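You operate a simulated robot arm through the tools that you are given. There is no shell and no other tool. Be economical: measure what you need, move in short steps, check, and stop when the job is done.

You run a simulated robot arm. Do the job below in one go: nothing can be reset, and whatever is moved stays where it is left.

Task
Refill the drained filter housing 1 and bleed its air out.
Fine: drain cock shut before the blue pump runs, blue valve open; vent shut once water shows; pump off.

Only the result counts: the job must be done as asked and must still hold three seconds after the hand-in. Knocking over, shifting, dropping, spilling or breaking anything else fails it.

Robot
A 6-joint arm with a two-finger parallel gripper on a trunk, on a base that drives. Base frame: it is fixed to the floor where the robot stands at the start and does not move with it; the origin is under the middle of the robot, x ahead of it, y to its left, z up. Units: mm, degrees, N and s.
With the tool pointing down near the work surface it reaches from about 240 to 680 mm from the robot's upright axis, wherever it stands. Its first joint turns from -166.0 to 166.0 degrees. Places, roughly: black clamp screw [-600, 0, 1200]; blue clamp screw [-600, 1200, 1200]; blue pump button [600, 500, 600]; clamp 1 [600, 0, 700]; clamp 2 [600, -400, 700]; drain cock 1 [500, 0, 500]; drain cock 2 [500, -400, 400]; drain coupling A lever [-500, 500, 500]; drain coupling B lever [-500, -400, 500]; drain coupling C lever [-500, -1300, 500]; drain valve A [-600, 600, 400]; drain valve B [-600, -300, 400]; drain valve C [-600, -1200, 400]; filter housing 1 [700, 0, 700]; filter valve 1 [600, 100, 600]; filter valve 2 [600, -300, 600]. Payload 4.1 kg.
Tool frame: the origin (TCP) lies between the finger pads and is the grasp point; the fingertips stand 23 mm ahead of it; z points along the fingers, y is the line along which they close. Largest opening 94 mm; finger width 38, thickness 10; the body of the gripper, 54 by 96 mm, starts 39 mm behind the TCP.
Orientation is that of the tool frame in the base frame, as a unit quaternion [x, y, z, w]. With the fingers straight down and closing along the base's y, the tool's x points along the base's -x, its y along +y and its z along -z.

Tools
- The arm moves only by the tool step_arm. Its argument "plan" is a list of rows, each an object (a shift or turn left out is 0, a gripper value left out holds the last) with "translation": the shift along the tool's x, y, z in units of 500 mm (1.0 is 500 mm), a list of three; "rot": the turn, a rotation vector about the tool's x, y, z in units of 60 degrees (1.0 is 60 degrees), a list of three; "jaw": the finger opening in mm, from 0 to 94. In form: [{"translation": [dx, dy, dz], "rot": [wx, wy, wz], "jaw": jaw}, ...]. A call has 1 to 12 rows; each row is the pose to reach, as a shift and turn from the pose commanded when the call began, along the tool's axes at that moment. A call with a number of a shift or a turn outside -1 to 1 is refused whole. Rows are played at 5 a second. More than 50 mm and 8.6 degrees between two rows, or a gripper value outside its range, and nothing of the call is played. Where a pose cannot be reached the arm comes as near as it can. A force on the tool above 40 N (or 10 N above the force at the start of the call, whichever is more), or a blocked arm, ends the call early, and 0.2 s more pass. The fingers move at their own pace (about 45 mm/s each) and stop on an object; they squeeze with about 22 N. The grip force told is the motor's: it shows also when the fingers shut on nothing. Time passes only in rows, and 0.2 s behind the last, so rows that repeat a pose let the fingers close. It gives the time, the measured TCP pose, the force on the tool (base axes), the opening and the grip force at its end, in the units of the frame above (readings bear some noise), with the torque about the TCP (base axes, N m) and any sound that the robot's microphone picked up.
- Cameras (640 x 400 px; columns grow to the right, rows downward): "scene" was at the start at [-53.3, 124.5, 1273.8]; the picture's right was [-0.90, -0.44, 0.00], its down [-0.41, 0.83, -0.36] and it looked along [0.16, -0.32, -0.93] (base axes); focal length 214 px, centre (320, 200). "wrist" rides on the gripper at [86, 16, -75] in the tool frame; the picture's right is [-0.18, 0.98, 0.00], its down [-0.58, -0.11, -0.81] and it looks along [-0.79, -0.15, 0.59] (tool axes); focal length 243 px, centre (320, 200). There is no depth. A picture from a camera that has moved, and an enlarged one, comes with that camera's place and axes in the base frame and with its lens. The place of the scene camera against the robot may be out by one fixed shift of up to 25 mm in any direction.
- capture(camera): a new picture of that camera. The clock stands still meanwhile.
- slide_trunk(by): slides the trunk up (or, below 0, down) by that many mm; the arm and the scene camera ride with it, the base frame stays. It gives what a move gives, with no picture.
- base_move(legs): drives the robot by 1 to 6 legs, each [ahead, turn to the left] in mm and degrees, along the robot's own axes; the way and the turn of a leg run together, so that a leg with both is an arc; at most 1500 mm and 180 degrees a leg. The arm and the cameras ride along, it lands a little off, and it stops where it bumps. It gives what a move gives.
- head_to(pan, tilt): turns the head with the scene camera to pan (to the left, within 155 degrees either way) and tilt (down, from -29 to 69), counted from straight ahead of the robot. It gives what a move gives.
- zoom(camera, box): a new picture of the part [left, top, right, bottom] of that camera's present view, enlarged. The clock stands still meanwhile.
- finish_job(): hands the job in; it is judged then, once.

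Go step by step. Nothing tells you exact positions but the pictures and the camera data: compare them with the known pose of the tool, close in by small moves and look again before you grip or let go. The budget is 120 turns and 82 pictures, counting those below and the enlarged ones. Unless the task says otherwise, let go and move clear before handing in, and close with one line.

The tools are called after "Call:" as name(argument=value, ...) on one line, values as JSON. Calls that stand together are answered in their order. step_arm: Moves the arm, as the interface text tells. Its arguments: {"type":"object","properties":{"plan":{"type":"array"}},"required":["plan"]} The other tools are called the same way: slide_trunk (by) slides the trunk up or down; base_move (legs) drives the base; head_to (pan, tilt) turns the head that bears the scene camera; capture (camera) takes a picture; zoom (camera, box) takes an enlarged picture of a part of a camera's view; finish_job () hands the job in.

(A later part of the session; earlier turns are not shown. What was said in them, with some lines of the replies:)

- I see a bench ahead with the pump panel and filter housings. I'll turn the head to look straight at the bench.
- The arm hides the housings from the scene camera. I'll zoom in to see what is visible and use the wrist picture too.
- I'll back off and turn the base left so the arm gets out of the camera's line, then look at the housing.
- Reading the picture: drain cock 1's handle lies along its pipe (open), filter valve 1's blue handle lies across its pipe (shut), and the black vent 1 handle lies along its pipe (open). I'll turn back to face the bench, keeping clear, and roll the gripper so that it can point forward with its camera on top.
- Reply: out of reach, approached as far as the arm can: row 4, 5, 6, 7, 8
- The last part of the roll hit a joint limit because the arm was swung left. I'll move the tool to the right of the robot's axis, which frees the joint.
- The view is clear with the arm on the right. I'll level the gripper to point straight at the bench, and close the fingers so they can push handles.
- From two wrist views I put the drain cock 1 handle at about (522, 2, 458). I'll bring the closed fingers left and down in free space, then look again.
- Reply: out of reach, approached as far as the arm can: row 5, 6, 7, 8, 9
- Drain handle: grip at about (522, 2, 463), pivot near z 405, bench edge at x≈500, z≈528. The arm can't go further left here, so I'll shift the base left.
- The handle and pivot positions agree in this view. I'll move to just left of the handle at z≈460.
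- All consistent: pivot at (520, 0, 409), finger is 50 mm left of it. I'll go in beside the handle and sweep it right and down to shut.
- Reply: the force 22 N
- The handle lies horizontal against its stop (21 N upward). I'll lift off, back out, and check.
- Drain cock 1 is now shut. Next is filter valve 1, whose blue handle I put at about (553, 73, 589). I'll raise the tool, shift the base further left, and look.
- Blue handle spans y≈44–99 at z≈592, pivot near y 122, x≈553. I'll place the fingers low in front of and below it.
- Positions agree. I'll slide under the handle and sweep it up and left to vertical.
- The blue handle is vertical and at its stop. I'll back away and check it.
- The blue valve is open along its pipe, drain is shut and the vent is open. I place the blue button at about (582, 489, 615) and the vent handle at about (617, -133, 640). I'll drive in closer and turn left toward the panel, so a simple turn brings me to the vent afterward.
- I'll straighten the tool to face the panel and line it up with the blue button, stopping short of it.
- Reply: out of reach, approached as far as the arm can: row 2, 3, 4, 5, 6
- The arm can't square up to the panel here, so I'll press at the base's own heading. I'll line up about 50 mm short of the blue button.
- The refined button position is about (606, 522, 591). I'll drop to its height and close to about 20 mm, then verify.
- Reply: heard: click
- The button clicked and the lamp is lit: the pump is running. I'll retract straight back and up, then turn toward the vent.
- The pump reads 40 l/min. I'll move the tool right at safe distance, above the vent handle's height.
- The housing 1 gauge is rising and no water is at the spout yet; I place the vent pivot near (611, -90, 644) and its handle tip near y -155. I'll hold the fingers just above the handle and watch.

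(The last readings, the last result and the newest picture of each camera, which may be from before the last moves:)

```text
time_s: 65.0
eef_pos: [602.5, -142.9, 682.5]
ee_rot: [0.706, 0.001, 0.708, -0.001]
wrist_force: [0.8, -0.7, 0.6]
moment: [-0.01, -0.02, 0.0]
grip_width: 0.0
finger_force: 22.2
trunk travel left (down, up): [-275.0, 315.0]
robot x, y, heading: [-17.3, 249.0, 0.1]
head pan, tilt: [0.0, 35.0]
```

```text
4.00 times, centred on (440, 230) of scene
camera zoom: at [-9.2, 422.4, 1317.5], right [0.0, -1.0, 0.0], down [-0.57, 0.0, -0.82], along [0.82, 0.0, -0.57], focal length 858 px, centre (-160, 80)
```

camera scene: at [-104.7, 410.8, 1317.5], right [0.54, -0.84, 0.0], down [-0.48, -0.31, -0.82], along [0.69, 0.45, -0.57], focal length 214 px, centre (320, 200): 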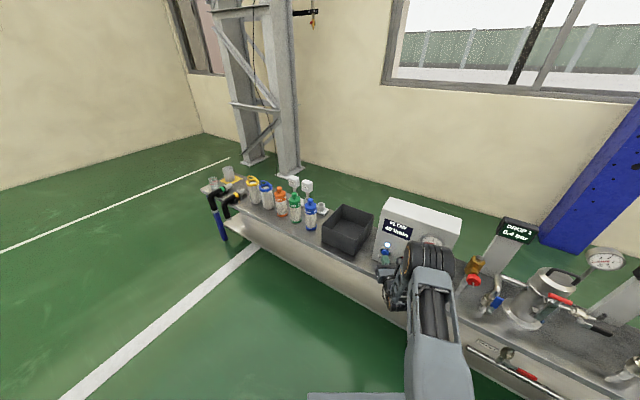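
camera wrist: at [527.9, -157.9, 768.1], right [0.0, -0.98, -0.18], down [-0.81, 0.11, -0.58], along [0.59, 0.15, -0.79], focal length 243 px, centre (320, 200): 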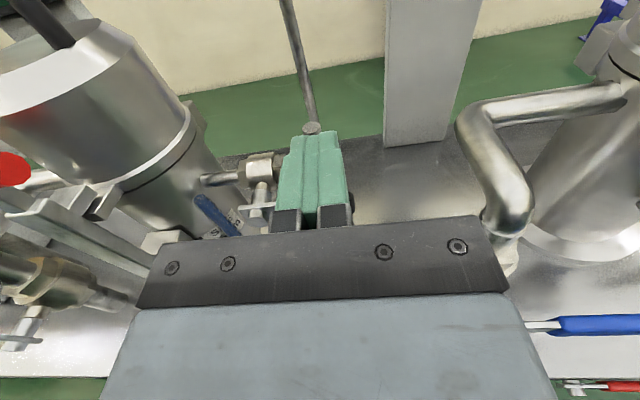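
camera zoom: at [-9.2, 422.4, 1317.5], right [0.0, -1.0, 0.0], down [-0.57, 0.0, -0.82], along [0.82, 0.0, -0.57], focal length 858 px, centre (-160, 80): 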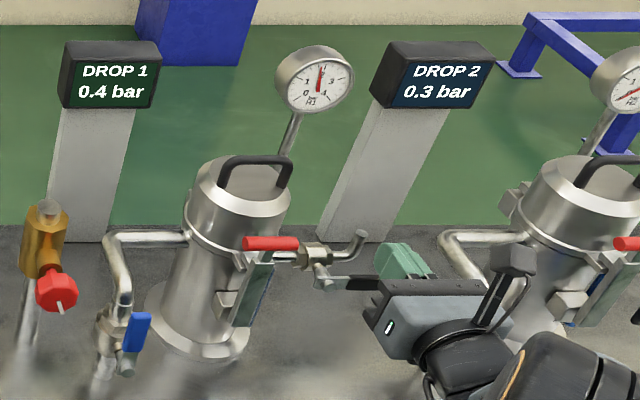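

Fingers hover above the vent handle, and the spout is visible in the scene view and still dry. I'll wait briefly and watch.

Call:
step_arm(plan=[{}, {}, {}, {}, {}, {}, {}, {}, {}])

Call:
zoom(camera="scene", box=[400, 210, 480, 260])

```text
time_s: 67.0
eef_pos: [603.4, -142.8, 681.3]
ee_rot: [0.707, 0.0, 0.708, 0.0]
wrist_force: [-0.9, -0.1, -0.9]
moment: [0.0, 0.02, 0.0]
grip_width: 0.1
finger_force: 21.7
trunk travel left (down, up): [-275.0, 315.0]
robot x, y, heading: [-19.7, 251.9, -0.1]
head pan, tilt: [0.0, 35.0]
```

```text
8.00 times, centred on (440, 235) of scene
camera zoom: at [-9.1, 422.4, 1317.5], right [0.0, -1.0, 0.0], down [-0.57, 0.0, -0.82], along [0.82, 0.0, -0.57], focal length 1716 px, centre (-640, -80)
```

zoom: 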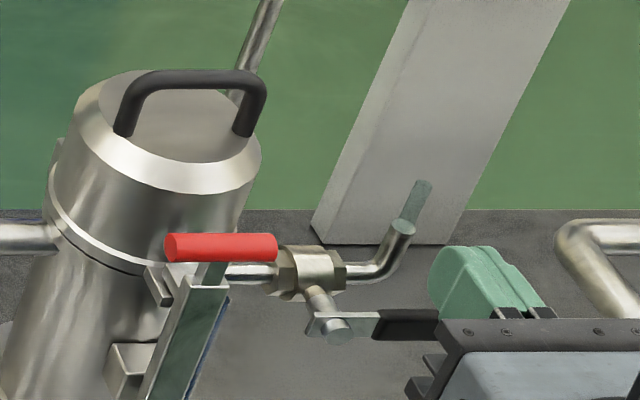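

A water stream now shows at the spout. I'll sweep the vent handle down and left to shut it.

Call:
step_arm(plan=[{"translation": [-0.05, -0.008, 0]}, {"translation": [-0.092, -0.018, 0]}, {"translation": [-0.124, -0.034, 0]}, {"translation": [-0.146, -0.054, 0]}, {"translation": [-0.154, -0.072, 0]}, {"translation": [-0.154, -0.084, 0]}, {"translation": [-0.154, -0.088, 0]}])

Call:
capture(camera="wrist")

Call:
zoom(camera="scene", box=[400, 210, 480, 260])

```text
time_s: 68.3
eef_pos: [599.0, -112.3, 607.2]
ee_rot: [0.706, -0.005, 0.708, 0.006]
wrist_force: [6.1, -10.6, -6.2]
moment: [0.0, 0.11, -0.22]
grip_width: 0.1
finger_force: 21.7
trunk travel left (down, up): [-275.0, 315.0]
robot x, y, heading: [-16.5, 247.9, -0.4]
head pan, tilt: [0.0, 35.0]
stopped in row 6: the force on the tool passed its limit at 45 N (the readings are from after the stop); the commanded pose is now the measured one
```

```text
44 pictures are left
camera wrist: at [524.1, -125.1, 692.9], right [-0.02, -0.98, -0.18], down [-0.8, 0.12, -0.58], along [0.6, 0.14, -0.79], focal length 243 px, centre (320, 200)
```

wrist: 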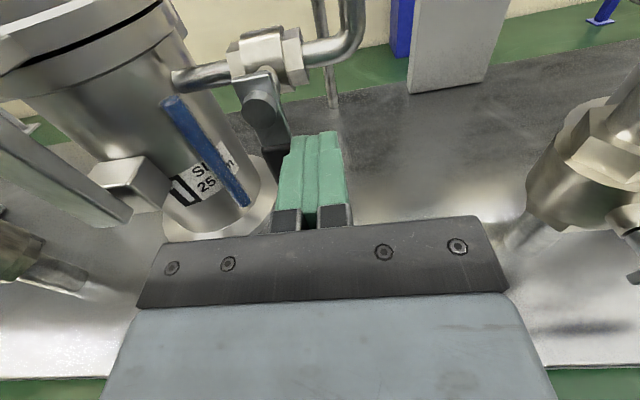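

```text
8.00 times, centred on (440, 235) of scene
camera zoom: at [-6.7, 421.1, 1317.4], right [-0.01, -1.0, 0.0], down [-0.57, 0.01, -0.82], along [0.82, -0.01, -0.57], focal length 1716 px, centre (-640, -80)
```

zoom: 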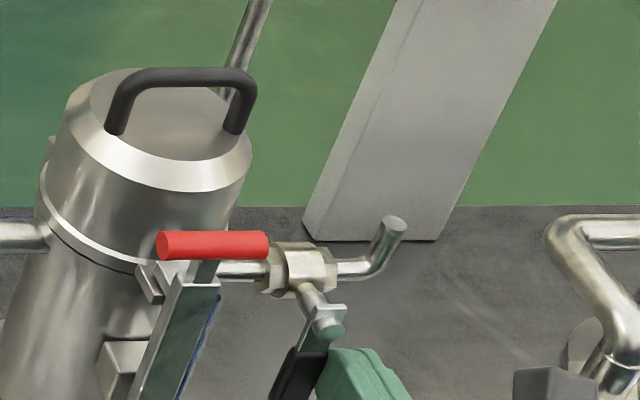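

The stream has stopped and the handle points down. I'll back off and go to switch the pump off.

Call:
step_arm(plan=[{"translation": [0, 0.04, 0]}, {"translation": [0, 0.06, -0.08]}, {"translation": [0, 0.06, -0.17]}, {"translation": [0.06, 0.04, -0.25]}, {"translation": [0.1, -0.04, -0.27]}, {"translation": [0.1, -0.04, -0.27]}])

Call:
capture(camera="wrist")

Call:
zoom(camera="scene", box=[280, 180, 520, 310])

```text
refused: row 4 steps farther than a row can; nothing moved
```

```text
42 pictures are left
camera wrist: at [524.1, -125.1, 692.9], right [-0.02, -0.98, -0.18], down [-0.8, 0.12, -0.58], along [0.6, 0.14, -0.79], focal length 243 px, centre (320, 200)
```

wrist: 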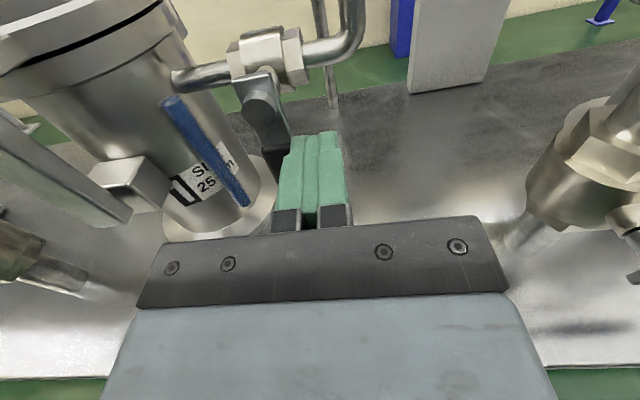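

```text
2.67 times, centred on (400, 245) of scene
camera zoom: at [-6.7, 421.1, 1317.4], right [-0.01, -1.0, 0.0], down [-0.57, 0.01, -0.82], along [0.82, -0.01, -0.57], focal length 572 px, centre (107, 80)
```

zoom: 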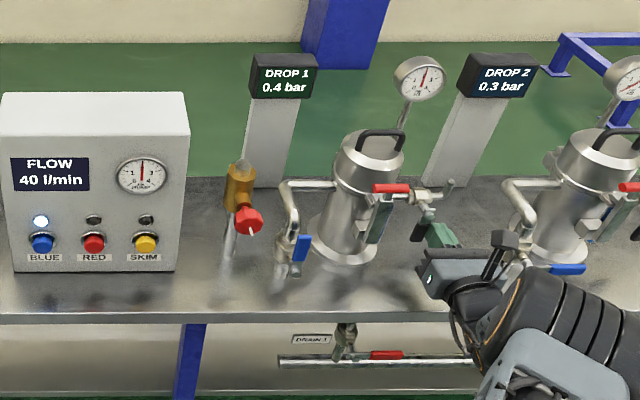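

The retreat was refused for one step being too long; I'll resend it with shorter steps.

Call:
step_arm(plan=[{"translation": [0, 0.04, 0]}, {"translation": [0, 0.06, -0.08]}, {"translation": [0, 0.06, -0.16]}, {"translation": [0.04, 0.06, -0.23]}, {"translation": [0.08, 0.0, -0.27]}, {"translation": [0.1, -0.04, -0.27]}])

Call:
capture(camera="wrist")

Call:
zoom(camera="scene", box=[400, 210, 480, 260])

```text
time_s: 69.8
eef_pos: [462.2, -87.9, 658.1]
ee_rot: [0.705, -0.003, 0.71, 0.005]
wrist_force: [-0.4, 0.4, 0.6]
moment: [0.03, -0.02, 0.01]
grip_width: 0.3
finger_force: 22.0
trunk travel left (down, up): [-275.0, 315.0]
robot x, y, heading: [-14.9, 250.4, -0.6]
head pan, tilt: [0.0, 35.0]
```

```text
40 pictures are left
camera wrist: at [387.5, -100.9, 743.6], right [-0.01, -0.98, -0.18], down [-0.8, 0.12, -0.59], along [0.6, 0.14, -0.79], focal length 243 px, centre (320, 200)
```

wrist: 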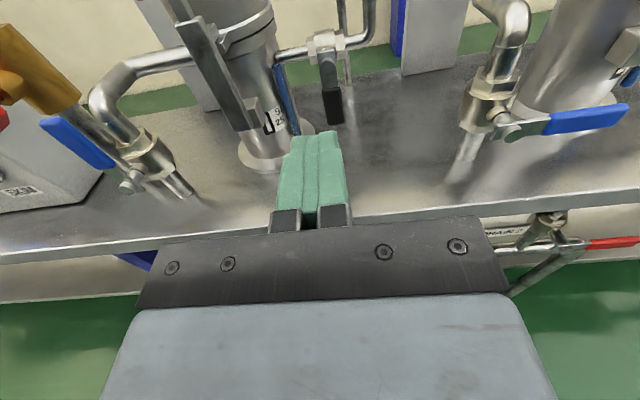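

```text
8.00 times, centred on (440, 235) of scene
camera zoom: at [-8.1, 422.1, 1317.5], right [-0.01, -1.0, 0.0], down [-0.57, 0.0, -0.82], along [0.82, 0.0, -0.57], focal length 1716 px, centre (-640, -80)
```

zoom: 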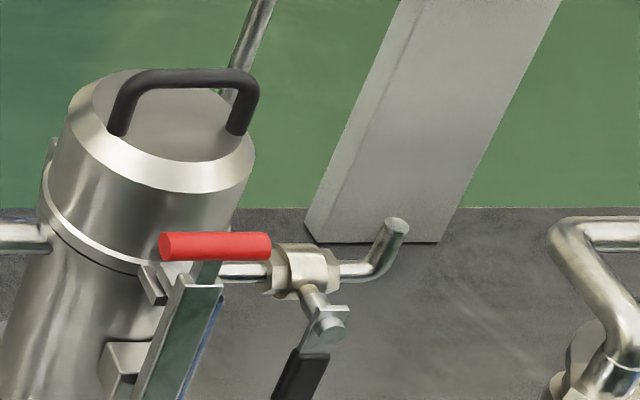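

The vent handle is straight down and the spout is dry. I'll return to the pre-turn pose and turn to the panel.

Call:
step_arm(plan=[{"translation": [0, -0.09, -0.02]}, {"translation": [0, -0.18, -0.032]}, {"translation": [0, -0.27, -0.032]}, {"translation": [0, -0.36, -0.032]}, {"translation": [0, -0.445, -0.032]}, {"translation": [0, -0.445, -0.032]}])

Call:
base_move(legs=[[0, 33.3]])

Call:
capture(camera="wrist")

```text
time_s: 71.2
eef_pos: [448.2, 133.9, 657.5]
ee_rot: [0.705, -0.004, 0.709, 0.006]
wrist_force: [0.5, 0.0, 0.4]
moment: [0.0, 0.01, 0.0]
grip_width: 0.0
finger_force: 21.3
trunk travel left (down, up): [-275.0, 315.0]
robot x, y, heading: [-15.7, 247.6, -0.6]
head pan, tilt: [0.0, 35.0]
```

```text
time_s: 73.1
eef_pos: [435.4, 405.3, 657.5]
ee_rot: [0.677, 0.196, 0.682, -0.196]
wrist_force: [0.0, 0.8, 0.6]
moment: [-0.02, -0.02, 0.0]
grip_width: 0.0
finger_force: 21.9
trunk travel left (down, up): [-275.0, 315.0]
robot x, y, heading: [-18.7, 247.1, 32.9]
head pan, tilt: [0.0, 35.0]
```

```text
38 pictures are left
camera wrist: at [380.2, 354.8, 742.9], right [0.53, -0.83, -0.18], down [-0.74, -0.34, -0.59], along [0.43, 0.44, -0.79], focal length 243 px, centre (320, 200)
```

wrist: 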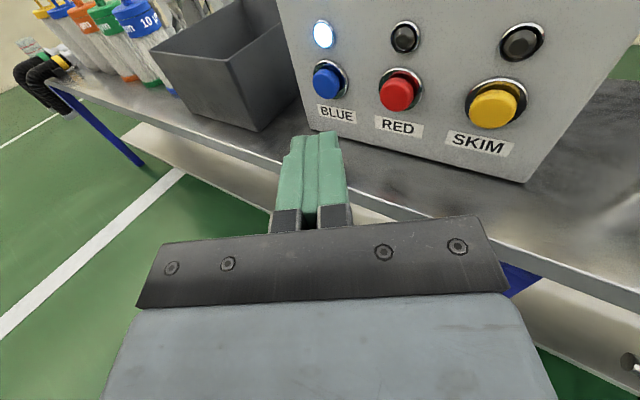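

I'll align and press the blue button again at the same spot.

Call:
step_arm(plan=[{"translation": [-0.06, -0.014, 0.06]}, {"translation": [-0.11, -0.014, 0.13]}, {"translation": [-0.137, -0.014, 0.2]}, {"translation": [-0.137, -0.014, 0.26]}, {"translation": [-0.137, -0.014, 0.3]}, {"translation": [-0.137, -0.014, 0.323]}, {"translation": [-0.137, -0.014, 0.26]}, {"translation": [-0.08, -0.014, 0.17]}])

Call:
capture(camera="wrist")

```text
refused: row 8 steps farther than a row can; nothing moved
```

```text
37 pictures are left
camera wrist: at [380.2, 354.8, 742.9], right [0.53, -0.83, -0.18], down [-0.74, -0.34, -0.59], along [0.43, 0.44, -0.79], focal length 243 px, centre (320, 200)
```

wrist: 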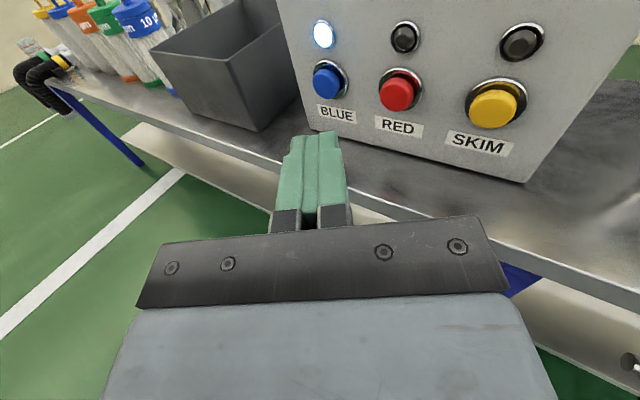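

The last retreat step was too long; I'll resend it shortened.

Call:
step_arm(plan=[{"translation": [-0.06, -0.014, 0.06]}, {"translation": [-0.11, -0.014, 0.13]}, {"translation": [-0.137, -0.014, 0.2]}, {"translation": [-0.137, -0.014, 0.26]}, {"translation": [-0.137, -0.014, 0.3]}, {"translation": [-0.137, -0.014, 0.323]}, {"translation": [-0.137, -0.014, 0.27]}, {"translation": [-0.137, -0.014, 0.19]}, {"translation": [-0.09, -0.014, 0.12]}])

Call:
capture(camera="wrist")

```text
time_s: 75.1
eef_pos: [479.2, 439.6, 613.7]
ee_rot: [0.677, 0.196, 0.682, -0.196]
wrist_force: [0.0, -0.3, -0.2]
moment: [0.05, 0.0, 0.03]
grip_width: 0.0
finger_force: 22.4
trunk travel left (down, up): [-275.0, 315.0]
robot x, y, heading: [-20.7, 249.1, 32.8]
head pan, tilt: [0.0, 35.0]
heard: click
```

```text
36 pictures are left
camera wrist: at [424.4, 387.3, 700.3], right [0.53, -0.83, -0.18], down [-0.74, -0.34, -0.59], along [0.43, 0.44, -0.79], focal length 243 px, centre (320, 200)
```

wrist: 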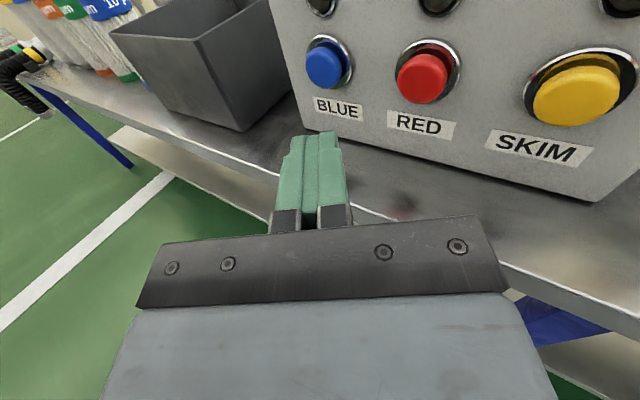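

The pump clicked off and its lamp is dark. I'll back clear and take a last look at everything.

Call:
step_arm(plan=[{"translation": [0.03, 0, -0.07]}, {"translation": [0.06, 0, -0.14]}, {"translation": [0.06, 0, -0.14]}])

Call:
head_to(pan=-36, tilt=38)

Call:
zoom(camera="scene", box=[230, 150, 470, 300])

```text
time_s: 75.9
eef_pos: [422.5, 406.0, 641.8]
ee_rot: [0.677, 0.197, 0.681, -0.197]
wrist_force: [1.5, 0.8, 0.4]
moment: [0.03, -0.04, -0.01]
grip_width: 0.0
finger_force: 21.9
trunk travel left (down, up): [-275.0, 315.0]
robot x, y, heading: [-21.0, 247.7, 32.9]
head pan, tilt: [0.0, 35.0]
```

```text
time_s: 77.0
eef_pos: [422.2, 408.0, 640.2]
ee_rot: [0.677, 0.197, 0.682, -0.196]
wrist_force: [0.3, -0.4, -0.2]
moment: [-0.02, 0.0, 0.0]
grip_width: 0.1
finger_force: 22.5
trunk travel left (down, up): [-275.0, 315.0]
robot x, y, heading: [-18.0, 247.5, 32.6]
head pan, tilt: [-36.0, 38.0]
```

```text
2.67 times, centred on (350, 225) of scene
camera zoom: at [-91.4, 358.7, 1312.9], right [-0.06, -1.0, 0.0], down [-0.61, 0.03, -0.79], along [0.79, -0.04, -0.62], focal length 572 px, centre (240, 133)
```

zoom: 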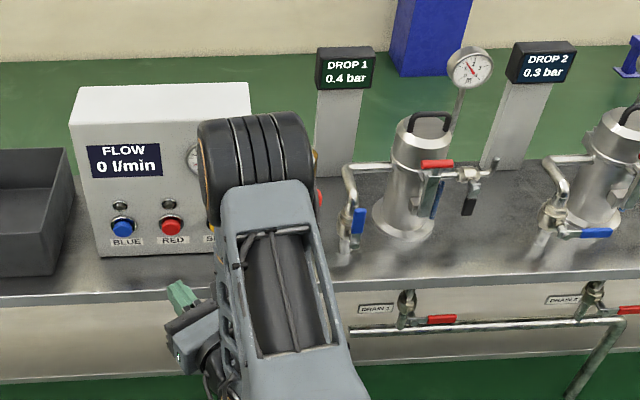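

Flow is 0, drain cock 1 and vent 1 are shut, the blue valve is open, and the housing's level strip is full. I'm handing in.

Call:
finish_job()

```text
The job is handed in.
```

I refilled filter housing 1 and bled its air: the vent was shut once water showed, drain cock 1 is shut, the blue valve is open and the pump is off.
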